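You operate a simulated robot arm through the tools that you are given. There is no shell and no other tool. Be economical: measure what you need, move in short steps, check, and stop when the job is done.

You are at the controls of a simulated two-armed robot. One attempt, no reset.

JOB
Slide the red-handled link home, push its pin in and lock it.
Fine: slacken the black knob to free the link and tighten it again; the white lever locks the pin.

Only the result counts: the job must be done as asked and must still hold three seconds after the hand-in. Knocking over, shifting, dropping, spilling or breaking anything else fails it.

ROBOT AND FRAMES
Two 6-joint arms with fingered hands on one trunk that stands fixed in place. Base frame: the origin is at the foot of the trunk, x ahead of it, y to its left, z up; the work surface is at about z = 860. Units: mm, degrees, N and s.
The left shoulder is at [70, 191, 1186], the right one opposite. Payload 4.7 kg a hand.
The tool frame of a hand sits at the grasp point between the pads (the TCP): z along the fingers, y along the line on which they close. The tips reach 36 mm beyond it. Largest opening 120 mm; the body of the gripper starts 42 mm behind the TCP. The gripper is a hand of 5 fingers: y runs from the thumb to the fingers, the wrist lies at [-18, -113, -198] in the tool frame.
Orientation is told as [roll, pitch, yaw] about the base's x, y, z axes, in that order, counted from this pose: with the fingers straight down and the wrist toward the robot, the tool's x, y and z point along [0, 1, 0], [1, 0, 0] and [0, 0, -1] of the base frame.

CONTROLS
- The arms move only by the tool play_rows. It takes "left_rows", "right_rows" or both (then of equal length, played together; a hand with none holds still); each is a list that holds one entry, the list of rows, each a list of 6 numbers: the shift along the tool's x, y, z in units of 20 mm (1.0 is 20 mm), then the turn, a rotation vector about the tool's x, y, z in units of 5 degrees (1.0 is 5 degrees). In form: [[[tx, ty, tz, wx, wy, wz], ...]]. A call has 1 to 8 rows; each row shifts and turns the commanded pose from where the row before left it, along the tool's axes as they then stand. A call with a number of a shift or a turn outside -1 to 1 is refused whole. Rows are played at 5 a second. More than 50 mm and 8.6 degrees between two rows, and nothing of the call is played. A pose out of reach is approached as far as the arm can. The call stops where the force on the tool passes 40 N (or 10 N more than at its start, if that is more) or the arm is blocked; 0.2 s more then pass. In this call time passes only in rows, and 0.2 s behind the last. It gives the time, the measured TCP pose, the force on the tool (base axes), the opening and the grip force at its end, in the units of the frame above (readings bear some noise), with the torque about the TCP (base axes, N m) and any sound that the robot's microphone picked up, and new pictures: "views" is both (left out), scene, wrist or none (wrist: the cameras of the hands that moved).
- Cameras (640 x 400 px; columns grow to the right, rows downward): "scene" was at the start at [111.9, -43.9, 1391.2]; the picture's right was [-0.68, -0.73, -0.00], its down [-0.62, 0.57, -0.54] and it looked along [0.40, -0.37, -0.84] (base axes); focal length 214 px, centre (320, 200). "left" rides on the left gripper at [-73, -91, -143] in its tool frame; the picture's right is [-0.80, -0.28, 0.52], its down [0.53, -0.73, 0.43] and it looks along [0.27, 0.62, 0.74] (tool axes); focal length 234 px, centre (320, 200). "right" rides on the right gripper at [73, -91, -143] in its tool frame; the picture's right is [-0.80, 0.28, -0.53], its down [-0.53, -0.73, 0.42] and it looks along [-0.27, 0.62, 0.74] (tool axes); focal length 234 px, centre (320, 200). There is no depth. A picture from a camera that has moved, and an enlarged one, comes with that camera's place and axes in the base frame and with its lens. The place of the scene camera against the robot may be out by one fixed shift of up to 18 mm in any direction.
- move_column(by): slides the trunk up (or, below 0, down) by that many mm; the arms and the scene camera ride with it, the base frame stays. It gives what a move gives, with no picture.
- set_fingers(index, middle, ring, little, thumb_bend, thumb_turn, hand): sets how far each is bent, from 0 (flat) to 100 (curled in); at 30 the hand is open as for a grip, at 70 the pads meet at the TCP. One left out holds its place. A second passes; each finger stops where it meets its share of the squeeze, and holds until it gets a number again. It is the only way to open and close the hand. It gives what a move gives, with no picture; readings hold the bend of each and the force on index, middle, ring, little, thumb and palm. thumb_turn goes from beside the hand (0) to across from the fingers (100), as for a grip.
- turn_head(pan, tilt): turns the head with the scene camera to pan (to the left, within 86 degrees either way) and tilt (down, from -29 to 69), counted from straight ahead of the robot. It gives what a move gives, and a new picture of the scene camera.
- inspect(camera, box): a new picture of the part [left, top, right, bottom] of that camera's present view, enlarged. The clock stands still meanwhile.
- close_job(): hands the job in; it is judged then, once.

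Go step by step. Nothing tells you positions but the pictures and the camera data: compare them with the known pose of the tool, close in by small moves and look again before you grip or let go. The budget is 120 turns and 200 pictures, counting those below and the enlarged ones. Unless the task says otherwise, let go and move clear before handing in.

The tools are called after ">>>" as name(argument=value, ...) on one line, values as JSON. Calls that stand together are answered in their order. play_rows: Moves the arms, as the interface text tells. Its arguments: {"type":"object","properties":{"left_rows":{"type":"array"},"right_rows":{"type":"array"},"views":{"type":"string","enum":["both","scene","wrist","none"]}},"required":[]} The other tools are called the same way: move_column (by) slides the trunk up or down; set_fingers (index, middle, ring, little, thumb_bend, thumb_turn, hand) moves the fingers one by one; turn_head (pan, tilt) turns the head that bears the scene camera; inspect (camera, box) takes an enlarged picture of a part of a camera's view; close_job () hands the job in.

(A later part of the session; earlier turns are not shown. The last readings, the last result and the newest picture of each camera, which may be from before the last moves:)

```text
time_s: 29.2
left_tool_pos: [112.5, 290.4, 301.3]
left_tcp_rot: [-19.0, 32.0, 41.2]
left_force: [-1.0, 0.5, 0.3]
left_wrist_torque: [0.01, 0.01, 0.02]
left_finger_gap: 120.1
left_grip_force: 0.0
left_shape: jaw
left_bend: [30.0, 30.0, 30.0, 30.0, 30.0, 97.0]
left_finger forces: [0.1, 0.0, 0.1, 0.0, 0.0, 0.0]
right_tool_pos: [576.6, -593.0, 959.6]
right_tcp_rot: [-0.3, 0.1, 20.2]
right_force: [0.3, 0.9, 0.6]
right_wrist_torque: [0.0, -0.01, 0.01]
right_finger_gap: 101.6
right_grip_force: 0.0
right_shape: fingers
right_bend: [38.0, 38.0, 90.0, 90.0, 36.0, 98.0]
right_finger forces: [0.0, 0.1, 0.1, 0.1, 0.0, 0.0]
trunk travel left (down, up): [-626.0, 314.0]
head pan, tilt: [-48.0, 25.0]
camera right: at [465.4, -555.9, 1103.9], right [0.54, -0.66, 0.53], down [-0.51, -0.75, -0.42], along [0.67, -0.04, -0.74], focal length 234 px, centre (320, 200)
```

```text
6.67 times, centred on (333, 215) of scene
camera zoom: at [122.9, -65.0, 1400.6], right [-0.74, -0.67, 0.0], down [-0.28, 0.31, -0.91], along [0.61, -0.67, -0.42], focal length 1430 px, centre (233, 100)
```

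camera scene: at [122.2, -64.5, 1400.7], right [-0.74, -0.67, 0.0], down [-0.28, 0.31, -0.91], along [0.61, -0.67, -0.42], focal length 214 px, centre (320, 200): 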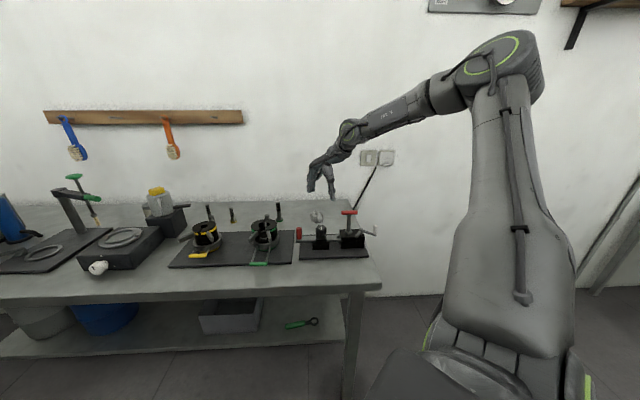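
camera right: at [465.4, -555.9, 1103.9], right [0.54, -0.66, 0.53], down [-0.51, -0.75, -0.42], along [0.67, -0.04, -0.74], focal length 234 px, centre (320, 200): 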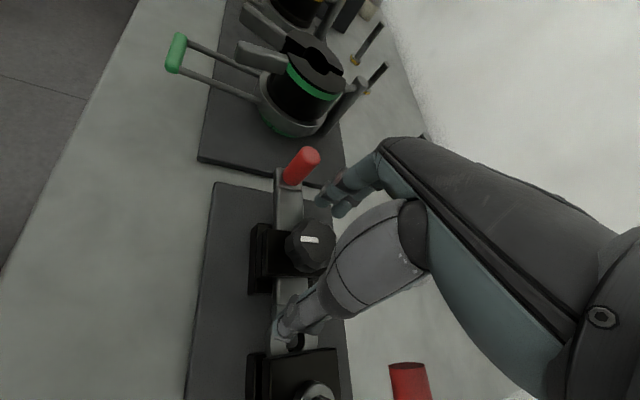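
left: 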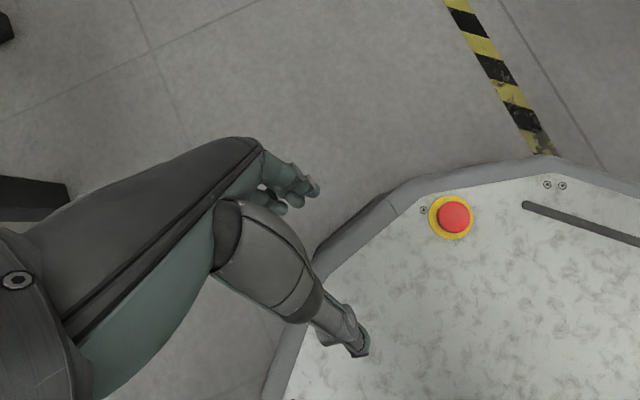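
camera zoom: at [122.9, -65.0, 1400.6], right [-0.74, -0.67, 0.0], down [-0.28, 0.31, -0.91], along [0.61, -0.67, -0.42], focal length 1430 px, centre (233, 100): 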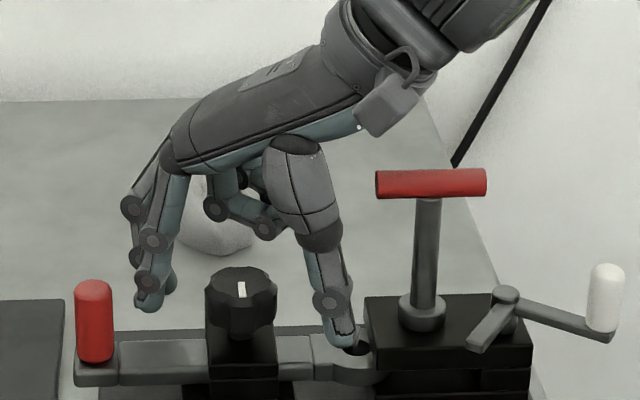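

Clear of everything; thumb is on the right and fingers on the left of the knob. Closing.

>>> set_fingers(hand="right", index=75, middle=75, thumb_bend=75)

>>> inspect(camera="scene", box=[285, 185, 381, 245])

```text
time_s: 30.2
left_tool_pos: [113.1, 290.2, 302.4]
left_tcp_rot: [-19.1, 31.9, 41.3]
left_force: [-0.2, -0.8, -1.0]
left_wrist_torque: [0.01, -0.04, -0.01]
left_finger_gap: 120.1
left_grip_force: 0.1
left_shape: jaw
left_bend: [30.0, 30.0, 30.0, 30.0, 30.0, 97.0]
left_finger forces: [0.1, 0.0, 0.0, 0.1, 0.1, 0.0]
right_tool_pos: [578.0, -592.9, 960.8]
right_tcp_rot: [-0.3, 0.2, 20.2]
right_force: [6.4, 0.8, 1.6]
right_wrist_torque: [0.04, -0.45, 0.18]
right_finger_gap: 34.1
right_grip_force: 18.7
right_shape: fingers
right_bend: [61.0, 58.0, 90.0, 90.0, 61.0, 97.0]
right_finger forces: [11.3, 11.3, 0.0, 0.1, 14.5, 0.0]
trunk travel left (down, up): [-626.0, 314.0]
head pan, tilt: [-48.0, 25.0]
```

```text
6.67 times, centred on (333, 215) of scene
camera zoom: at [123.2, -64.5, 1400.7], right [-0.74, -0.67, 0.0], down [-0.28, 0.31, -0.91], along [0.61, -0.67, -0.42], focal length 1430 px, centre (233, 100)
```

zoom: 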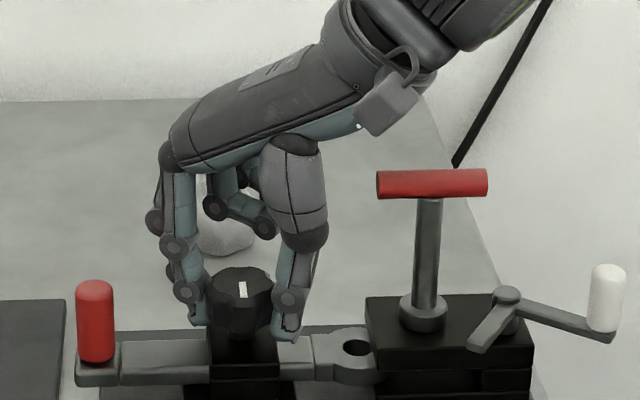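

Good grip on the knob now. Turning 15° counter-clockwise as a test.

>>> play_rows(right_rows=[[[0, 0, 0, 0, 0, -1], [0, 0, 0, 0, 0, -1], [0, 0, 0, 0, 0, -1]]], views="none")

>>> inspect(camera="scene", box=[285, 185, 381, 245])

```text
time_s: 31.0
left_tool_pos: [112.2, 289.9, 301.8]
left_tcp_rot: [-19.1, 32.0, 41.4]
left_force: [-0.8, 0.1, -0.4]
left_wrist_torque: [0.03, -0.01, 0.0]
left_finger_gap: 120.0
left_grip_force: 0.0
left_shape: jaw
left_bend: [30.0, 30.0, 30.0, 30.0, 30.0, 97.0]
left_finger forces: [0.1, 0.0, 0.0, 0.0, 0.1, 0.0]
right_tool_pos: [577.8, -592.3, 959.3]
right_tcp_rot: [-0.3, 0.3, 35.0]
right_force: [11.1, -0.4, 1.9]
right_wrist_torque: [0.0, -0.47, -0.01]
right_finger_gap: 33.8
right_grip_force: 16.3
right_shape: fingers
right_bend: [60.0, 60.0, 90.0, 90.0, 62.0, 97.0]
right_finger forces: [12.3, 8.3, 0.0, 0.2, 12.0, 0.0]
trunk travel left (down, up): [-626.0, 314.0]
head pan, tilt: [-48.0, 25.0]
```

```text
6.67 times, centred on (333, 215) of scene
camera zoom: at [123.9, -64.8, 1400.6], right [-0.74, -0.67, 0.0], down [-0.28, 0.31, -0.91], along [0.61, -0.67, -0.42], focal length 1430 px, centre (233, 100)
```

zoom: 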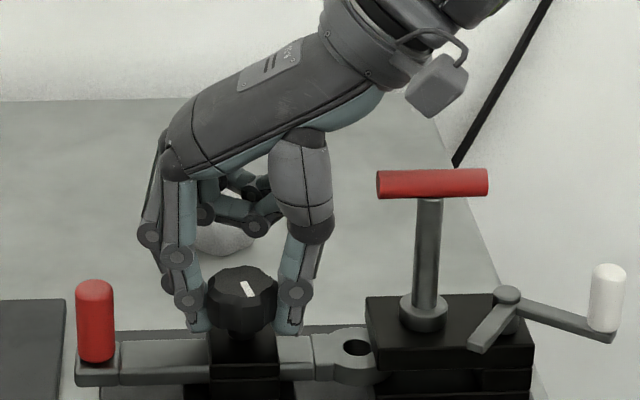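

The mark turned with the hand. I'll continue another 35°.

>>> play_rows(right_rows=[[[0, 0, 0, 0, 0, -1], [0, 0, 0, 0, 0, -1], [0, 0, 0, 0, 0, -1], [0, 0, 0, 0, 0, -1], [0, 0, 0, 0, 0, -1], [0, 0, 0, 0, 0, -1], [0, 0, 0, 0, 0, -1]]], views="none")

>>> inspect(camera="scene", box=[285, 185, 381, 245])

```text
time_s: 32.6
left_tool_pos: [113.6, 291.6, 300.7]
left_tcp_rot: [-19.1, 32.1, 41.3]
left_force: [-0.8, -0.2, -0.3]
left_wrist_torque: [-0.01, -0.01, -0.02]
left_finger_gap: 119.9
left_grip_force: 0.1
left_shape: jaw
left_bend: [30.0, 30.0, 30.0, 30.0, 30.0, 97.0]
left_finger forces: [0.0, 0.0, 0.0, 0.1, 0.1, 0.0]
right_tool_pos: [544.3, -593.5, 972.5]
right_tcp_rot: [0.0, 0.6, 70.2]
right_force: [7.3, 25.5, -12.7]
right_wrist_torque: [-0.16, 0.35, 0.27]
right_finger_gap: 0.1
right_grip_force: 13.1
right_shape: fingers
right_bend: [69.0, 55.0, 90.0, 90.0, 71.0, 98.0]
right_finger forces: [0.1, 11.8, 0.0, 0.0, 14.8, 0.0]
right hand out of reach, approached as far as the arm can: row 4, 5, 6, 7
trunk travel left (down, up): [-626.0, 314.0]
head pan, tilt: [-48.0, 25.0]
```

```text
6.67 times, centred on (333, 215) of scene
camera zoom: at [125.1, -61.2, 1400.5], right [-0.74, -0.67, 0.0], down [-0.28, 0.31, -0.91], along [0.61, -0.67, -0.42], focal length 1430 px, centre (233, 100)
```

zoom: 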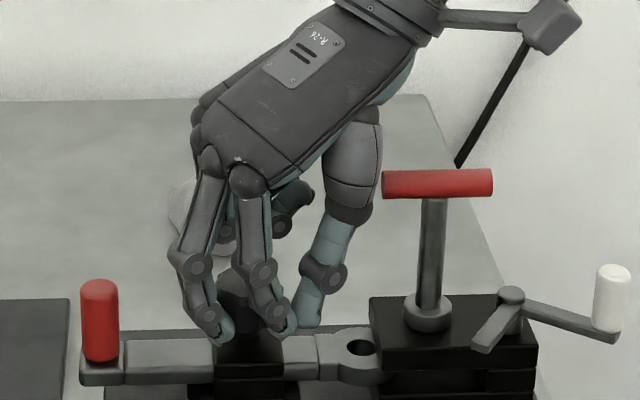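

Beyond yaw ~50 the arm can't hold position and the grip slipped. I'll open, lift, turn back to yaw ~10 and regrip for another stroke.

>>> set_fingers(hand="right", index=38, middle=38, thumb_bend=36)

>>> play_rows(right_rows=[[[0, 0, -1, 0, 0, 0], [0, 0, -1, 0, 0, 0.6], [0, 0, 0, 0, 0, 1], [0, 0, 0, 0, 0, 1], [0, 0, 0, 0, 0, 1], [0, 0, 0, 0, 0, 1], [0, 0, 0, 0, 0, 1]]], views="none")

>>> inspect(camera="scene", box=[285, 185, 381, 245])

```text
time_s: 33.0
left_tool_pos: [112.1, 291.8, 299.3]
left_tcp_rot: [-19.2, 32.3, 41.4]
left_force: [0.2, 0.4, -0.5]
left_wrist_torque: [0.03, -0.01, -0.01]
left_finger_gap: 120.2
left_grip_force: 0.0
left_shape: jaw
left_bend: [30.0, 30.0, 30.0, 30.0, 30.0, 97.0]
left_finger forces: [0.0, 0.0, 0.0, 0.0, 0.0, 0.0]
right_tool_pos: [546.7, -587.3, 973.4]
right_tcp_rot: [0.4, 0.2, 70.3]
right_force: [12.1, 42.9, -14.5]
right_wrist_torque: [-1.11, 0.24, -0.4]
right_finger_gap: 83.8
right_grip_force: 22.8
right_shape: fingers
right_bend: [38.0, 38.0, 90.0, 90.0, 37.0, 98.0]
right_finger forces: [0.0, 0.0, 0.0, 0.1, 46.0, 0.1]
trunk travel left (down, up): [-626.0, 314.0]
head pan, tilt: [-48.0, 25.0]
stopped (right hand): the force on the tool passed its limit at 43 N (the readings are from after the stop); the commanded pose is now the measured one
```

```text
time_s: 34.6
left_tool_pos: [111.8, 290.5, 301.9]
left_tcp_rot: [-19.1, 31.8, 41.1]
left_force: [-0.1, 0.6, 0.3]
left_wrist_torque: [-0.02, -0.09, 0.02]
left_finger_gap: 119.9
left_grip_force: 0.2
left_shape: jaw
left_bend: [30.0, 30.0, 30.0, 30.0, 30.0, 97.0]
left_finger forces: [0.1, 0.0, 0.0, 0.1, 0.0, 0.0]
right_tool_pos: [536.1, -595.2, 1012.0]
right_tcp_rot: [0.0, 0.0, 42.0]
right_force: [0.3, -1.0, -0.6]
right_wrist_torque: [0.06, -0.07, -0.02]
right_finger_gap: 101.8
right_grip_force: 0.0
right_shape: fingers
right_bend: [38.0, 38.0, 90.0, 90.0, 36.0, 98.0]
right_finger forces: [0.0, 0.0, 0.1, 0.0, 0.0, 0.1]
trunk travel left (down, up): [-626.0, 314.0]
head pan, tilt: [-48.0, 25.0]
```

```text
6.67 times, centred on (333, 215) of scene
camera zoom: at [115.5, -65.7, 1401.1], right [-0.75, -0.67, 0.0], down [-0.28, 0.32, -0.91], along [0.61, -0.68, -0.42], focal length 1430 px, centre (233, 100)
```

zoom: 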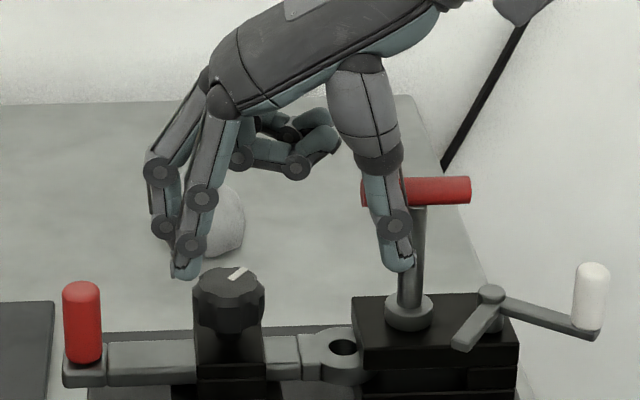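

The knob mark has moved. I'll lift the hand clear, re-centre behind, and look closely at the knob.

>>> play_rows(right_rows=[[[0, 0, -1, 0, 0, 1], [0, 0, -1, 0, 0, 1], [0, 0, -1, 0, 0, 1], [0, 0, 0, 0, 0, 1]]], views="wrist")

>>> inspect(camera="scene", box=[296, 205, 360, 245])

```text
time_s: 35.6
left_tool_pos: [112.2, 289.8, 300.9]
left_tcp_rot: [-19.1, 31.9, 41.4]
left_force: [0.1, 0.1, -0.2]
left_wrist_torque: [-0.03, 0.0, -0.02]
left_finger_gap: 119.6
left_grip_force: 0.0
left_shape: jaw
left_bend: [30.0, 30.0, 30.0, 30.0, 30.0, 97.0]
left_finger forces: [0.0, 0.1, 0.1, 0.1, 0.0, 0.0]
right_tool_pos: [543.5, -595.9, 1072.4]
right_tcp_rot: [-0.1, 0.0, 22.1]
right_force: [-0.5, -0.1, -0.2]
right_wrist_torque: [0.05, 0.01, -0.02]
right_finger_gap: 101.7
right_grip_force: 0.1
right_shape: fingers
right_bend: [38.0, 38.0, 90.0, 90.0, 36.0, 98.0]
right_finger forces: [0.0, 0.1, 0.0, 0.0, 0.0, 0.1]
trunk travel left (down, up): [-626.0, 314.0]
head pan, tilt: [-48.0, 25.0]
camera right: at [430.3, -562.0, 1216.7], right [0.56, -0.64, 0.53], down [-0.48, -0.77, -0.42], along [0.68, -0.02, -0.74], focal length 234 px, centre (320, 200)
```

right: 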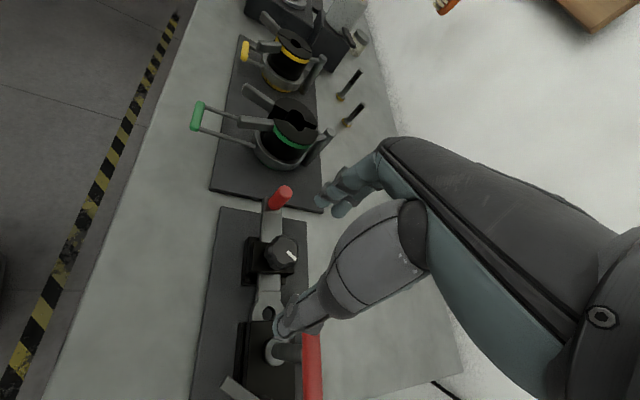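

```text
10.00 times, centred on (328, 225) of scene
camera zoom: at [122.0, -65.2, 1400.7], right [-0.74, -0.67, 0.0], down [-0.28, 0.31, -0.91], along [0.61, -0.67, -0.42], focal length 2145 px, centre (240, -50)
```

zoom: 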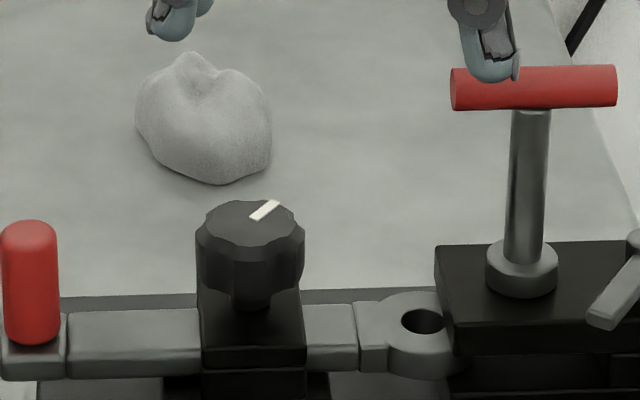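

The mark has turned well counter-clockwise (about 135°), so the knob may be slack. I'll now try pushing the link: hand closed to a pinch, placed beyond the red handle, yaw ~42.

>>> set_fingers(hand="right", index=72, middle=72, thumb_bend=72)

>>> play_rows(right_rows=[[[0, 1, 0, 0, 0, -1], [0, 1, 0, 0, 0, -1], [0, 1, 0, 0, 0, -1], [0, 1, 0, 0, 0, -1], [-0.3, 1, 0, 0, 0, 0], [-0.3, 1, 0, 0, 0, 0], [-0.3, 1, 0, 0, 0, 0], [0, 0.9, 0, 0, 0, 0]]], views="both")

```text
time_s: 36.6
left_tool_pos: [112.4, 290.2, 301.6]
left_tcp_rot: [-19.0, 32.0, 41.3]
left_force: [-0.2, 1.1, 0.7]
left_wrist_torque: [-0.01, -0.01, 0.03]
left_finger_gap: 120.0
left_grip_force: 0.1
left_shape: jaw
left_bend: [30.0, 30.0, 30.0, 30.0, 30.0, 97.0]
left_finger forces: [0.1, 0.1, 0.0, 0.0, 0.0, 0.0]
right_tool_pos: [543.9, -594.7, 1072.3]
right_tcp_rot: [-0.3, 0.2, 22.1]
right_force: [-0.3, 0.4, 0.2]
right_wrist_torque: [0.01, -0.01, -0.02]
right_finger_gap: 0.0
right_grip_force: 0.0
right_shape: fingers
right_bend: [72.0, 72.0, 90.0, 90.0, 71.0, 98.0]
right_finger forces: [0.0, 0.0, 0.0, 0.1, 0.0, 0.1]
trunk travel left (down, up): [-626.0, 314.0]
head pan, tilt: [-48.0, 25.0]
```

```text
time_s: 38.4
left_tool_pos: [112.2, 289.9, 299.5]
left_tcp_rot: [-19.1, 32.0, 41.3]
left_force: [0.1, 0.3, 0.8]
left_wrist_torque: [0.02, -0.01, -0.03]
left_finger_gap: 120.1
left_grip_force: 0.1
left_shape: jaw
left_bend: [30.0, 30.0, 30.0, 30.0, 30.0, 97.0]
left_finger forces: [0.0, 0.0, 0.0, 0.1, 0.0, 0.0]
right_tool_pos: [602.7, -544.1, 1078.1]
right_tcp_rot: [-0.2, 0.1, 42.1]
right_force: [-0.1, 0.8, 0.9]
right_wrist_torque: [0.01, 0.02, 0.0]
right_finger_gap: 0.0
right_grip_force: 0.1
right_shape: fingers
right_bend: [72.0, 72.0, 90.0, 90.0, 71.0, 98.0]
right_finger forces: [0.0, 0.1, 0.0, 0.0, 0.0, 0.1]
right hand out of reach, approached as far as the arm can: row 4, 5, 6, 7, 8
trunk travel left (down, up): [-626.0, 314.0]
head pan, tilt: [-48.0, 25.0]
camera scene: at [122.2, -64.2, 1400.7], right [-0.74, -0.67, 0.0], down [-0.28, 0.31, -0.91], along [0.61, -0.67, -0.42], focal length 214 px, centre (320, 200)
camera right: at [484.5, -551.6, 1221.0], right [0.75, -0.41, 0.53], down [-0.19, -0.89, -0.42], along [0.64, 0.22, -0.74], focal length 234 px, centre (320, 200)
```

scene: 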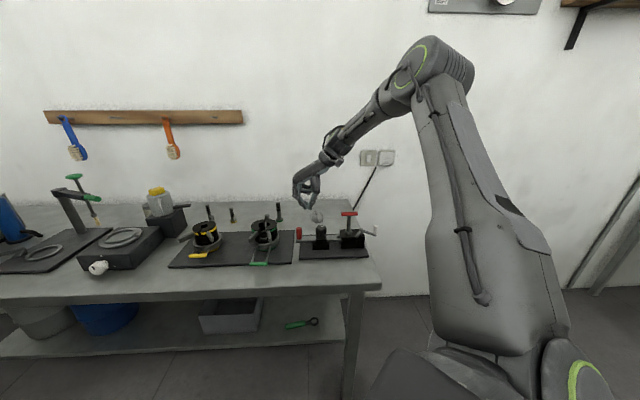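
right: 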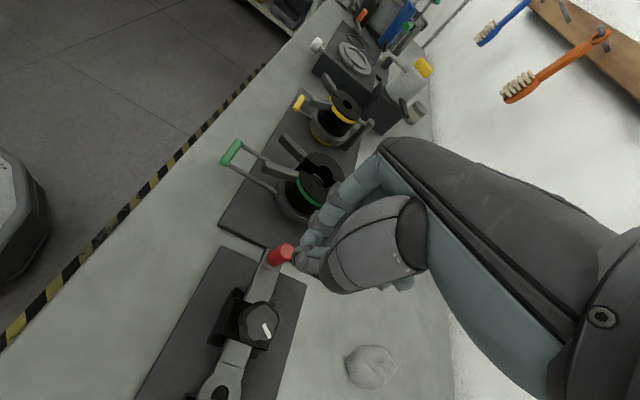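

Yaw 42 is beyond the wrist range there. I'll instead turn back to about yaw -10 and grip the handle across the slide direction, keeping the thumb clear of the knob.

>>> play_rows(right_rows=[[[0, 0, 0, 0, 0, 1], [0, 0, 0, 0, 0, 1], [0, 0, 0, 0, 0, 1], [0, 0, 0, 0, 0, 1], [0, 0, 0, 0, 0, 1], [0, 0, 0, 0, 0, 1], [0, 0, 0, 0, 0, 1], [0, 0, 0, 0, 0, 1]]], views="none")

>>> play_rows(right_rows=[[[0.2, 0.5, 0, 0, 0, 1], [0.2, 0.5, 0, 0, 0, 1], [0.2, 0.5, 0, 0, 0, 0.5], [0, 0, 0, 0, 0, 0]]], views="none")

>>> set_fingers(hand="right", index=38, middle=38, thumb_bend=40)

```text
time_s: 40.2
left_tool_pos: [113.0, 290.8, 300.7]
left_tcp_rot: [-19.0, 31.9, 41.3]
left_force: [0.0, 0.3, -0.4]
left_wrist_torque: [-0.01, -0.02, 0.04]
left_finger_gap: 120.0
left_grip_force: 0.1
left_shape: jaw
left_bend: [30.0, 30.0, 30.0, 30.0, 30.0, 97.0]
left_finger forces: [0.0, 0.0, 0.0, 0.1, 0.0, 0.0]
right_tool_pos: [601.5, -544.4, 1076.3]
right_tcp_rot: [-0.3, 0.0, 2.1]
right_force: [-0.2, 0.5, 0.3]
right_wrist_torque: [0.03, -0.01, 0.02]
right_finger_gap: 0.2
right_grip_force: 0.0
right_shape: fingers
right_bend: [72.0, 72.0, 90.0, 90.0, 71.0, 98.0]
right_finger forces: [0.0, 0.1, 0.0, 0.0, 0.0, 0.0]
trunk travel left (down, up): [-626.0, 314.0]
head pan, tilt: [-48.0, 25.0]
```

```text
time_s: 41.2
left_tool_pos: [114.1, 290.8, 300.8]
left_tcp_rot: [-19.2, 32.0, 41.3]
left_force: [0.2, -0.1, 0.8]
left_wrist_torque: [0.01, -0.01, -0.01]
left_finger_gap: 119.8
left_grip_force: 0.0
left_shape: jaw
left_bend: [30.0, 30.0, 30.0, 30.0, 30.0, 97.0]
left_finger forces: [0.1, 0.0, 0.1, 0.1, 0.0, 0.1]
right_tool_pos: [630.4, -593.6, 1071.5]
right_tcp_rot: [0.5, 0.2, -9.7]
right_force: [-0.4, 0.4, 0.8]
right_wrist_torque: [0.02, 0.0, 0.0]
right_finger_gap: 0.0
right_grip_force: 0.1
right_shape: fingers
right_bend: [72.0, 72.0, 90.0, 90.0, 71.0, 98.0]
right_finger forces: [0.0, 0.0, 0.1, 0.0, 0.2, 0.0]
right hand out of reach, approached as far as the arm can: row 1, 2, 3
trunk travel left (down, up): [-626.0, 314.0]
head pan, tilt: [-48.0, 25.0]
```

```text
time_s: 42.2
left_tool_pos: [113.5, 290.3, 301.2]
left_tcp_rot: [-19.1, 31.9, 41.2]
left_force: [0.0, 0.8, -0.2]
left_wrist_torque: [-0.03, 0.01, 0.0]
left_finger_gap: 120.0
left_grip_force: 0.1
left_shape: jaw
left_bend: [30.0, 30.0, 30.0, 30.0, 30.0, 97.0]
left_finger forces: [0.0, 0.0, 0.0, 0.0, 0.0, 0.0]
right_tool_pos: [630.8, -594.5, 1070.0]
right_tcp_rot: [0.6, 0.0, -9.5]
right_force: [-0.4, 1.8, 0.1]
right_wrist_torque: [0.0, 0.0, 0.04]
right_finger_gap: 95.6
right_grip_force: 0.1
right_shape: fingers
right_bend: [38.0, 38.0, 90.0, 90.0, 40.0, 98.0]
right_finger forces: [0.0, 0.0, 0.0, 0.0, 0.0, 0.0]
trunk travel left (down, up): [-626.0, 314.0]
head pan, tilt: [-48.0, 25.0]
```

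At the handle the usable yaw is about 5–38. I'll push instead: thumb swung aside, index and middle as a fence on the far side of the red handle at yaw ~22.

>>> set_fingers(hand="right", index=58, middle=58, thumb_bend=0, thumb_turn=0)

>>> play_rows(right_rows=[[[0, 0, 0, 0, 0, -1], [0, 0, 0, 0, 0, -1], [0.3, 0, 0, 0, 0, -1], [0.4, 0, 0, 0, 0, -1], [0.5, 0.4, 0, 0, 0, -1], [0.5, 0.4, 0, 0, 0, -1], [0.5, 0.4, 0, 0, 0, -0.3], [0.5, 0.4, 0, 0, 0, 0]]], views="none")

```text
time_s: 43.2
left_tool_pos: [112.6, 290.8, 301.8]
left_tcp_rot: [-19.1, 32.1, 41.3]
left_force: [-0.1, 0.2, 0.4]
left_wrist_torque: [-0.01, 0.01, -0.02]
left_finger_gap: 119.8
left_grip_force: 0.1
left_shape: jaw
left_bend: [30.0, 30.0, 30.0, 30.0, 30.0, 97.0]
left_finger forces: [0.0, 0.0, 0.0, 0.0, 0.0, 0.0]
right_tool_pos: [631.7, -594.2, 1069.0]
right_tcp_rot: [0.6, 0.1, -9.6]
right_force: [-0.2, 0.8, 0.4]
right_wrist_torque: [0.03, -0.02, -0.01]
right_finger_gap: 170.8
right_grip_force: 0.0
right_shape: fingers
right_bend: [57.0, 57.0, 90.0, 90.0, 0.0, 0.0]
right_finger forces: [0.0, 0.1, 0.1, 0.0, 0.0, 0.0]
trunk travel left (down, up): [-626.0, 314.0]
head pan, tilt: [-48.0, 25.0]
```

```text
time_s: 45.0
left_tool_pos: [113.3, 290.3, 300.6]
left_tcp_rot: [-19.1, 32.0, 41.3]
left_force: [-0.1, 0.2, -0.2]
left_wrist_torque: [0.0, 0.0, -0.02]
left_finger_gap: 119.8
left_grip_force: 0.2
left_shape: jaw
left_bend: [30.0, 30.0, 30.0, 30.0, 30.0, 97.0]
left_finger forces: [0.1, 0.0, 0.0, 0.1, 0.0, 0.0]
right_tool_pos: [618.2, -542.5, 1075.1]
right_tcp_rot: [-0.2, 0.0, 21.2]
right_force: [0.9, -0.2, -0.3]
right_wrist_torque: [0.03, 0.0, 0.02]
right_finger_gap: 170.8
right_grip_force: 0.0
right_shape: fingers
right_bend: [57.0, 57.0, 90.0, 90.0, 0.0, 0.0]
right_finger forces: [0.0, 0.0, 0.0, 0.1, 0.0, 0.1]
right hand out of reach, approached as far as the arm can: row 5, 6, 7, 8
trunk travel left (down, up): [-626.0, 314.0]
head pan, tilt: [-48.0, 25.0]
```

Slightly short again; I'll see whether lower height gives more reach.

>>> play_rows(right_rows=[[[0, 0, 1, 0, 0, 0], [0, 0, 1, 0, 0, 0], [0, 0.3, 1, 0, 0, 0], [0, 0.4, 0.5, 0, 0, 0], [0.1, 0.5, 0, 0, 0, 0]]], views="both")

```text
time_s: 46.2
left_tool_pos: [112.5, 290.7, 302.0]
left_tcp_rot: [-19.1, 32.0, 41.3]
left_force: [-0.1, -0.1, 0.4]
left_wrist_torque: [-0.02, 0.01, -0.01]
left_finger_gap: 120.2
left_grip_force: 0.1
left_shape: jaw
left_bend: [30.0, 30.0, 30.0, 30.0, 30.0, 97.0]
left_finger forces: [0.1, 0.1, 0.0, 0.0, 0.1, 0.0]
right_tool_pos: [606.5, -545.7, 1012.6]
right_tcp_rot: [-0.2, 0.0, 21.1]
right_force: [0.9, 0.4, 1.0]
right_wrist_torque: [0.01, 0.01, 0.03]
right_finger_gap: 170.8
right_grip_force: 0.0
right_shape: fingers
right_bend: [57.0, 57.0, 90.0, 90.0, 0.0, 0.0]
right_finger forces: [0.0, 0.0, 0.0, 0.0, 0.0, 0.0]
right hand out of reach, approached as far as the arm can: row 2, 3, 4, 5
trunk travel left (down, up): [-626.0, 314.0]
head pan, tilt: [-48.0, 25.0]
camera scene: at [122.2, -64.6, 1400.7], right [-0.74, -0.67, 0.0], down [-0.28, 0.31, -0.91], along [0.61, -0.67, -0.42], focal length 214 px, centre (320, 200)
camera right: at [494.7, -511.4, 1156.8], right [0.55, -0.65, 0.53], down [-0.49, -0.76, -0.42], along [0.68, -0.03, -0.74], focal length 234 px, centre (320, 200)
```

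scene: 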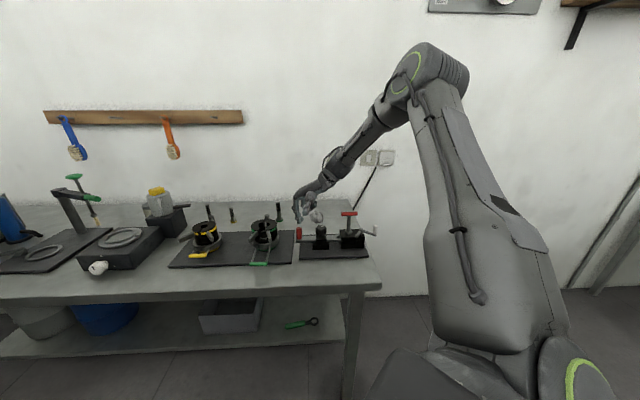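
right: 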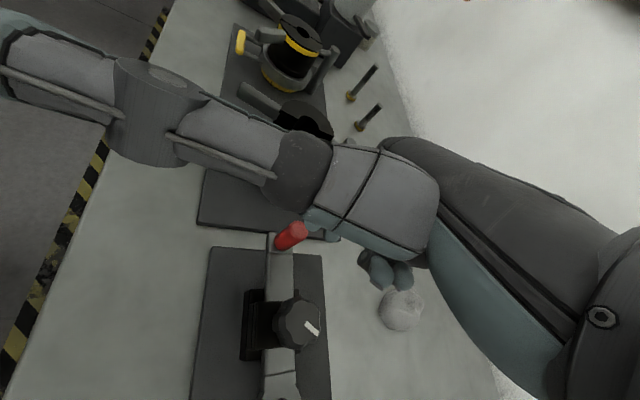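

Lower makes it worse, so reach is orientation-limited. For a push the hand needn't be vertical: I'll tilt the fingers forward 20° and see if that reaches past the handle.

>>> play_rows(right_rows=[[[0, 0, -0.5, -1, 0, 0], [0, 0, -0.5, -1, 0, 0], [0, 0, 0, -1, 0, 0], [0, 0, 0, -1, 0, 0], [0.2, 0.6, 0, 0, 0, 0], [0.2, 0.6, 0, 0, 0, 0], [0.2, 0.6, 0, 0, 0, 0]]], views="none")

```text
time_s: 47.8
left_tool_pos: [112.9, 291.0, 300.3]
left_tcp_rot: [-19.2, 32.0, 41.3]
left_force: [-0.5, 0.0, 0.7]
left_wrist_torque: [0.04, -0.01, 0.0]
left_finger_gap: 120.1
left_grip_force: 0.1
left_shape: jaw
left_bend: [30.0, 30.0, 30.0, 30.0, 30.0, 97.0]
left_finger forces: [0.1, 0.0, 0.0, 0.0, 0.0, 0.1]
right_tool_pos: [634.0, -521.7, 1045.3]
right_tcp_rot: [-0.2, -19.9, 21.2]
right_force: [0.7, 0.2, -0.3]
right_wrist_torque: [0.01, 0.04, 0.0]
right_finger_gap: 171.0
right_grip_force: 0.0
right_shape: fingers
right_bend: [57.0, 57.0, 90.0, 90.0, 0.0, 0.0]
right_finger forces: [0.0, 0.1, 0.0, 0.0, 0.0, 0.0]
trunk travel left (down, up): [-626.0, 314.0]
head pan, tilt: [-48.0, 25.0]
```

Tilting works. I'll descend most of the way behind the red handle and look.

>>> play_rows(right_rows=[[[-0.15, -0.4, 0.9, 0, 0, 0], [-0.15, -0.3, 0.9, 0, 0, 0], [-0.15, -0.3, 0.9, 0, 0, 0], [-0.1, -0.3, 0.5, 0, 0, 0]]], views="wrist")

>>> inspect(camera="scene", box=[270, 175, 366, 235])

```text
time_s: 48.8
left_tool_pos: [112.7, 290.7, 302.3]
left_tcp_rot: [-19.1, 32.1, 41.3]
left_force: [0.0, 0.3, -0.2]
left_wrist_torque: [0.0, -0.02, 0.03]
left_finger_gap: 120.0
left_grip_force: 0.0
left_shape: jaw
left_bend: [30.0, 30.0, 30.0, 30.0, 30.0, 97.0]
left_finger forces: [0.0, 0.1, 0.0, 0.0, 0.0, 0.1]
right_tool_pos: [633.8, -534.8, 975.7]
right_tcp_rot: [-0.1, -19.9, 21.2]
right_force: [0.4, 0.7, -1.0]
right_wrist_torque: [0.03, 0.0, 0.02]
right_finger_gap: 170.9
right_grip_force: 0.1
right_shape: fingers
right_bend: [57.0, 57.0, 90.0, 90.0, 0.0, 0.0]
right_finger forces: [0.1, 0.0, 0.0, 0.1, 0.1, 0.0]
trunk travel left (down, up): [-626.0, 314.0]
head pan, tilt: [-48.0, 25.0]
camera right: at [481.2, -515.7, 1079.8], right [0.37, -0.72, 0.59], down [-0.32, -0.69, -0.65], along [0.88, 0.05, -0.48], focal length 234 px, centre (320, 200)
```

right: 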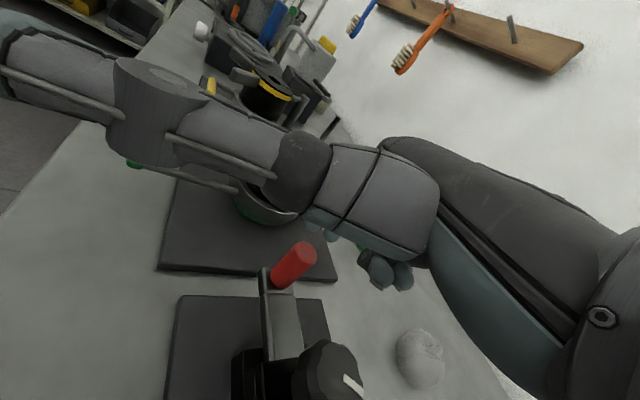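

```text
6.67 times, centred on (318, 205) of scene
camera zoom: at [122.4, -65.0, 1400.7], right [-0.74, -0.67, 0.0], down [-0.28, 0.31, -0.91], along [0.61, -0.67, -0.42], focal length 1430 px, centre (333, 167)
```

zoom: 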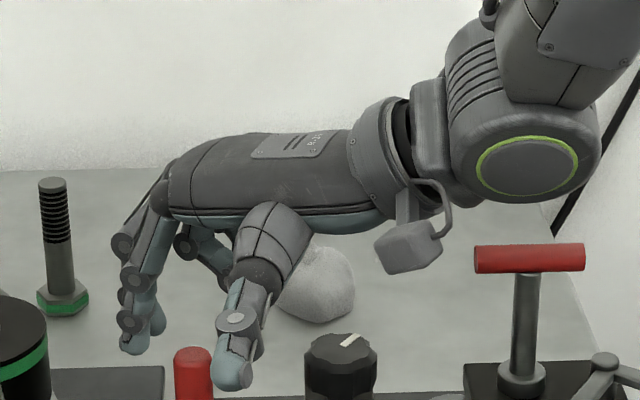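

The fingers hang just left of the handle. Descending about 37 mm more.

>>> play_rows(right_rows=[[[0, -0.2, 0.6, 0, 0, 0], [0, -0.2, 0.6, 0, 0, 0], [0, -0.2, 0.55, 0, 0, 0]]], views="wrist")

>>> inspect(camera="scene", box=[270, 185, 366, 245])

```text
time_s: 49.6
left_tool_pos: [113.4, 290.1, 302.9]
left_tcp_rot: [-19.1, 32.0, 41.3]
left_force: [0.4, 0.6, -0.3]
left_wrist_torque: [-0.01, 0.0, 0.0]
left_finger_gap: 119.8
left_grip_force: 0.0
left_shape: jaw
left_bend: [30.0, 30.0, 30.0, 30.0, 30.0, 97.0]
left_finger forces: [0.0, 0.0, 0.0, 0.0, 0.0, 0.0]
right_tool_pos: [621.8, -539.8, 948.8]
right_tcp_rot: [-0.3, -19.9, 21.3]
right_force: [0.4, 0.2, -0.1]
right_wrist_torque: [0.06, -0.02, 0.01]
right_finger_gap: 171.2
right_grip_force: 0.5
right_shape: fingers
right_bend: [57.0, 57.0, 90.0, 90.0, 0.0, 0.0]
right_finger forces: [1.1, 0.0, 0.0, 0.0, 0.0, 0.0]
right hand out of reach, approached as far as the arm can: row 1, 2, 3
trunk travel left (down, up): [-626.0, 314.0]
head pan, tilt: [-48.0, 25.0]
camera right: at [468.3, -520.7, 1052.0], right [0.37, -0.72, 0.59], down [-0.31, -0.69, -0.65], along [0.88, 0.05, -0.48], focal length 234 px, centre (320, 200)
```

right: 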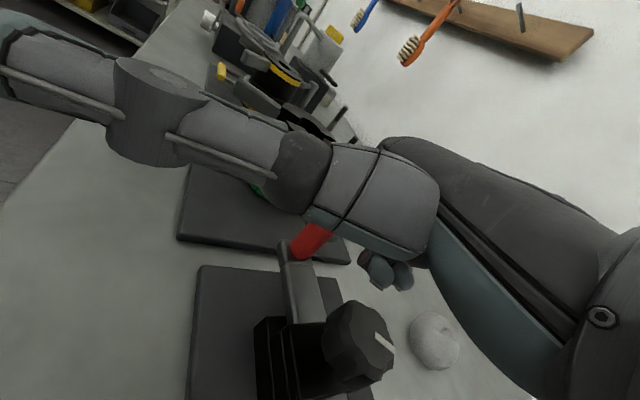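

```text
6.67 times, centred on (318, 215) of scene
camera zoom: at [122.5, -64.8, 1400.7], right [-0.74, -0.67, 0.0], down [-0.28, 0.31, -0.91], along [0.61, -0.67, -0.42], focal length 1430 px, centre (333, 100)
```

zoom: 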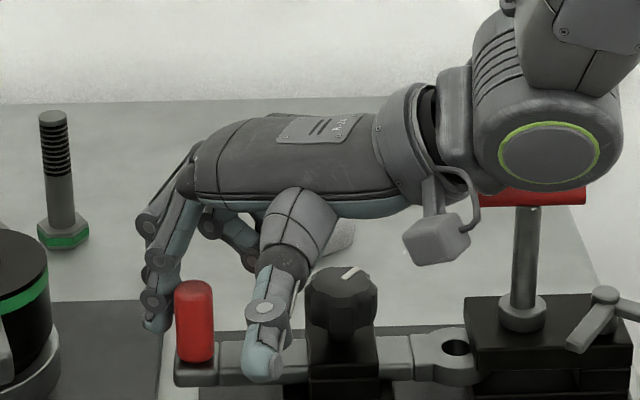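

The index already touches the handle. I'll push along the slide direction a little.

>>> play_rows(right_rows=[[[-0.16, -0.345, -0.126, 0, 0, 0], [-0.16, -0.345, -0.126, 0, 0, 0], [-0.16, -0.345, -0.126, 0, 0, 0]]], views="none")

>>> inspect(camera="scene", box=[270, 185, 366, 245])

```text
time_s: 50.4
left_tool_pos: [112.8, 290.3, 301.6]
left_tcp_rot: [-19.0, 32.0, 41.3]
left_force: [-0.2, -0.4, 0.7]
left_wrist_torque: [0.01, -0.01, 0.03]
left_finger_gap: 120.1
left_grip_force: 0.0
left_shape: jaw
left_bend: [30.0, 30.0, 30.0, 30.0, 30.0, 97.0]
left_finger forces: [0.1, 0.0, 0.0, 0.0, 0.0, 0.1]
right_tool_pos: [605.3, -556.2, 946.6]
right_tcp_rot: [-0.2, -19.9, 21.2]
right_force: [1.0, 1.0, 1.5]
right_wrist_torque: [0.0, -0.05, 0.0]
right_finger_gap: 171.4
right_grip_force: 0.3
right_shape: fingers
right_bend: [56.0, 57.0, 90.0, 90.0, 0.0, 0.0]
right_finger forces: [1.4, 0.0, 0.0, 0.1, 0.0, 0.0]
trunk travel left (down, up): [-626.0, 314.0]
head pan, tilt: [-48.0, 25.0]
```

```text
6.67 times, centred on (318, 215) of scene
camera zoom: at [122.0, -64.9, 1400.7], right [-0.74, -0.67, 0.0], down [-0.28, 0.31, -0.91], along [0.61, -0.67, -0.42], focal length 1430 px, centre (333, 100)
```

zoom: 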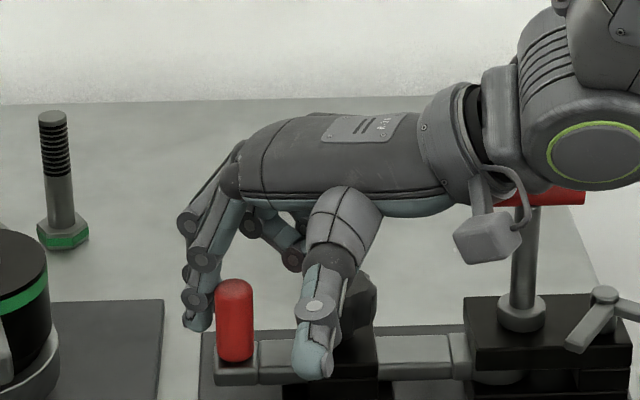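

The link slides freely. Continue in small steps until it meets its stop.

>>> play_rows(right_rows=[[[-0.1, -0.216, -0.079, 0, 0, 0], [-0.1, -0.216, -0.079, 0, 0, 0], [-0.1, -0.216, -0.079, 0, 0, 0]]], views="none")

>>> inspect(camera="scene", box=[270, 185, 366, 245])

```text
time_s: 51.2
left_tool_pos: [111.8, 289.3, 300.6]
left_tcp_rot: [-19.3, 32.0, 41.3]
left_force: [0.3, -0.1, 0.2]
left_wrist_torque: [-0.01, 0.0, 0.0]
left_finger_gap: 119.8
left_grip_force: 0.1
left_shape: jaw
left_bend: [30.0, 30.0, 30.0, 30.0, 30.0, 97.0]
left_finger forces: [0.0, 0.0, 0.0, 0.0, 0.0, 0.0]
right_tool_pos: [594.8, -567.0, 949.0]
right_tcp_rot: [-0.3, -20.1, 21.3]
right_force: [6.8, 1.7, 6.1]
right_wrist_torque: [-0.19, 0.07, 0.19]
right_finger_gap: 171.4
right_grip_force: 7.2
right_shape: fingers
right_bend: [56.0, 57.0, 90.0, 90.0, 0.0, 0.0]
right_finger forces: [2.3, 0.1, 12.2, 0.0, 0.1, 0.0]
trunk travel left (down, up): [-626.0, 314.0]
head pan, tilt: [-48.0, 25.0]
```

```text
6.67 times, centred on (318, 215) of scene
camera zoom: at [122.5, -64.3, 1400.8], right [-0.74, -0.67, 0.0], down [-0.28, 0.31, -0.91], along [0.61, -0.67, -0.42], focal length 1430 px, centre (333, 100)
```

zoom: 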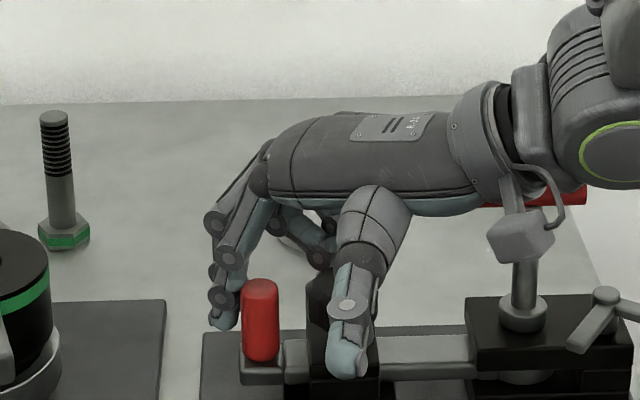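

The curled ring finger now presses the knob. I'll back off, straighten ring and little clear, then do the last bit of the push.

>>> play_rows(right_rows=[[[0.3, 0.7, -0.3, 0, 0, 0], [0, 0.35, -0.94, 0, 0, 0], [0, 0.35, -0.94, 0, 0, 0]]], views="none")

>>> set_fingers(hand="right", ring=58, little=50)

>>> inspect(camera="scene", box=[290, 195, 370, 245])

```text
time_s: 52.0
left_tool_pos: [113.2, 290.7, 302.5]
left_tcp_rot: [-19.1, 31.9, 41.4]
left_force: [-0.1, -0.4, 0.0]
left_wrist_torque: [0.02, 0.0, -0.01]
left_finger_gap: 120.2
left_grip_force: 0.1
left_shape: jaw
left_bend: [30.0, 30.0, 30.0, 30.0, 30.0, 97.0]
left_finger forces: [0.0, 0.0, 0.0, 0.1, 0.0, 0.1]
right_tool_pos: [601.1, -557.3, 997.4]
right_tcp_rot: [-0.2, -20.0, 21.2]
right_force: [-0.2, -0.3, -0.7]
right_wrist_torque: [-0.02, -0.02, 0.01]
right_finger_gap: 171.0
right_grip_force: 0.1
right_shape: fingers
right_bend: [57.0, 57.0, 90.0, 90.0, 0.0, 0.0]
right_finger forces: [0.0, 0.0, 0.0, 0.1, 0.0, 0.0]
trunk travel left (down, up): [-626.0, 314.0]
head pan, tilt: [-48.0, 25.0]
```

```text
time_s: 53.0
left_tool_pos: [113.9, 291.3, 300.3]
left_tcp_rot: [-19.1, 32.0, 41.3]
left_force: [0.0, -0.4, 0.6]
left_wrist_torque: [0.02, 0.01, 0.02]
left_finger_gap: 120.0
left_grip_force: 0.2
left_shape: jaw
left_bend: [30.0, 30.0, 30.0, 30.0, 30.0, 97.0]
left_finger forces: [0.0, 0.1, 0.0, 0.0, 0.0, 0.0]
right_tool_pos: [601.7, -557.0, 996.8]
right_tcp_rot: [-0.2, -19.9, 21.1]
right_force: [0.2, 1.4, -1.0]
right_wrist_torque: [-0.02, -0.01, 0.02]
right_finger_gap: 170.9
right_grip_force: 0.0
right_shape: fingers
right_bend: [57.0, 57.0, 57.0, 50.0, 0.0, 0.0]
right_finger forces: [0.0, 0.0, 0.0, 0.0, 0.0, 0.0]
trunk travel left (down, up): [-626.0, 314.0]
head pan, tilt: [-48.0, 25.0]
```

```text
8.00 times, centred on (330, 220) of scene
camera zoom: at [122.4, -64.8, 1400.7], right [-0.74, -0.67, 0.0], down [-0.28, 0.31, -0.91], along [0.61, -0.67, -0.42], focal length 1716 px, centre (240, 40)
```

zoom: 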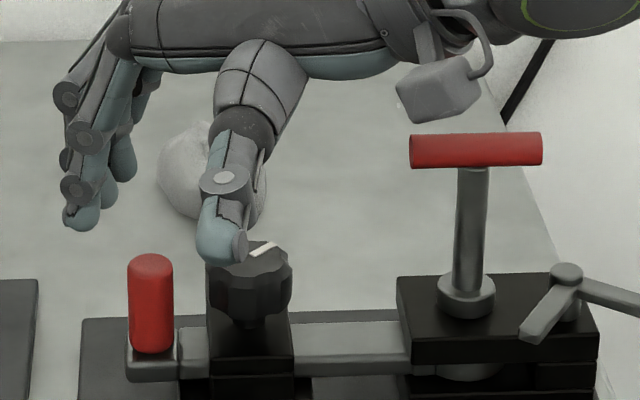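

The eye sits nearly under the pin. I'll go back down and press it gently to the stop.

>>> play_rows(right_rows=[[[0, -0.35, 0.94, 0, 0, 0], [0, -0.35, 0.94, 0, 0, 0], [0, -0.1, 0.3, 0, 0, 0], [-0.1, -0.216, -0.079, 0, 0, 0], [-0.1, -0.216, -0.079, 0, 0, 0], [-0.1, -0.216, -0.079, 0, 0, 0], [-0.1, -0.216, -0.079, 0, 0, 0]]], views="none")

>>> inspect(camera="scene", box=[290, 195, 370, 245])

```text
time_s: 54.6
left_tool_pos: [113.4, 291.0, 300.7]
left_tcp_rot: [-19.1, 32.1, 41.4]
left_force: [-0.3, 1.1, 0.0]
left_wrist_torque: [0.02, -0.02, 0.0]
left_finger_gap: 120.0
left_grip_force: 0.0
left_shape: jaw
left_bend: [30.0, 30.0, 30.0, 30.0, 30.0, 97.0]
left_finger forces: [0.0, 0.0, 0.0, 0.0, 0.0, 0.0]
right_tool_pos: [590.4, -569.5, 951.6]
right_tcp_rot: [-0.1, -19.9, 21.3]
right_force: [5.3, 6.7, -2.5]
right_wrist_torque: [-0.06, 0.06, 0.06]
right_finger_gap: 173.5
right_grip_force: 3.6
right_shape: fingers
right_bend: [52.0, 57.0, 57.0, 50.0, 0.0, 0.0]
right_finger forces: [7.1, 0.1, 0.1, 0.1, 0.0, 0.0]
trunk travel left (down, up): [-626.0, 314.0]
head pan, tilt: [-48.0, 25.0]
```

```text
8.00 times, centred on (330, 220) of scene
camera zoom: at [123.6, -63.8, 1400.6], right [-0.74, -0.67, 0.0], down [-0.28, 0.31, -0.91], along [0.61, -0.67, -0.42], focal length 1716 px, centre (240, 40)
```

zoom: 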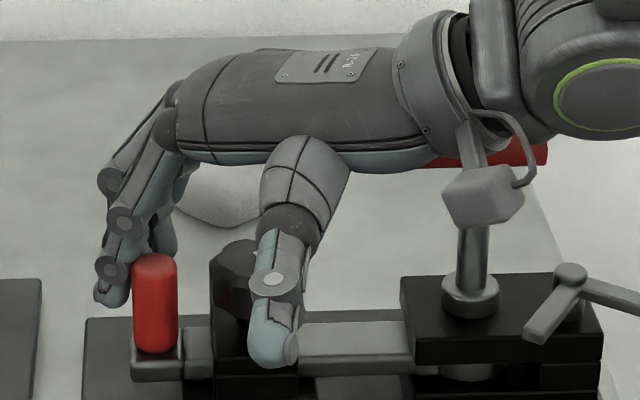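

The link is at its stop (index force 7 N, no more motion). I'll back off, lift straight up, then go over the pin's T-handle.

>>> play_rows(right_rows=[[[0.2, 0.5, 0.1, 0, 0, 0], [0, 0.35, -0.94, 0, 0, 0], [0, 0.35, -0.94, 0, 0, 0], [0, 0.35, -0.94, 0, 0, 0], [0, 0.35, -0.94, 1, 0, 0], [0, 0.3, -0.94, 1, 0, 0], [0, 0, -0.9, 1, 0, 0], [0, 0, -0.9, 1, 0, 0]]], views="none")

>>> set_fingers(hand="right", thumb_turn=98, thumb_bend=30, index=30, middle=30, ring=30, little=30)

>>> inspect(camera="scene", box=[270, 165, 398, 245])

```text
time_s: 56.4
left_tool_pos: [112.0, 291.1, 301.1]
left_tcp_rot: [-19.2, 32.1, 41.3]
left_force: [-0.4, 1.1, 0.7]
left_wrist_torque: [-0.02, -0.02, -0.01]
left_finger_gap: 119.9
left_grip_force: 0.1
left_shape: jaw
left_bend: [30.0, 30.0, 30.0, 30.0, 30.0, 97.0]
left_finger forces: [0.0, 0.0, 0.0, 0.1, 0.0, 0.1]
right_tool_pos: [592.5, -563.6, 1090.4]
right_tcp_rot: [-0.2, 0.2, 21.1]
right_force: [0.0, 0.2, 0.0]
right_wrist_torque: [-0.01, 0.03, -0.01]
right_finger_gap: 170.8
right_grip_force: 0.1
right_shape: fingers
right_bend: [57.0, 57.0, 57.0, 50.0, 0.0, 0.0]
right_finger forces: [0.0, 0.1, 0.0, 0.0, 0.1, 0.1]
trunk travel left (down, up): [-626.0, 314.0]
head pan, tilt: [-48.0, 25.0]
```

```text
time_s: 57.4
left_tool_pos: [113.0, 291.0, 301.9]
left_tcp_rot: [-19.0, 32.0, 41.3]
left_force: [0.2, -0.3, 0.2]
left_wrist_torque: [-0.01, 0.0, -0.02]
left_finger_gap: 120.1
left_grip_force: 0.1
left_shape: jaw
left_bend: [30.0, 30.0, 30.0, 30.0, 30.0, 97.0]
left_finger forces: [0.0, 0.0, 0.0, 0.1, 0.0, 0.0]
right_tool_pos: [592.4, -565.5, 1088.6]
right_tcp_rot: [-0.1, 0.1, 21.2]
right_force: [-0.4, -0.1, 0.0]
right_wrist_torque: [-0.04, -0.01, -0.01]
right_finger_gap: 123.1
right_grip_force: 0.0
right_shape: fingers
right_bend: [30.0, 30.0, 30.0, 30.0, 30.0, 96.0]
right_finger forces: [0.0, 0.0, 0.1, 0.0, 0.1, 0.0]
trunk travel left (down, up): [-626.0, 314.0]
head pan, tilt: [-48.0, 25.0]
```

```text
5.00 times, centred on (334, 205) of scene
camera zoom: at [122.3, -64.7, 1400.7], right [-0.74, -0.67, 0.0], down [-0.28, 0.31, -0.91], along [0.61, -0.67, -0.42], focal length 1072 px, centre (250, 175)
```

zoom: 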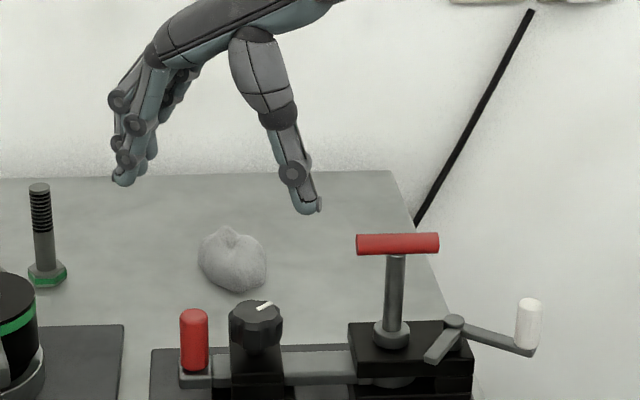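

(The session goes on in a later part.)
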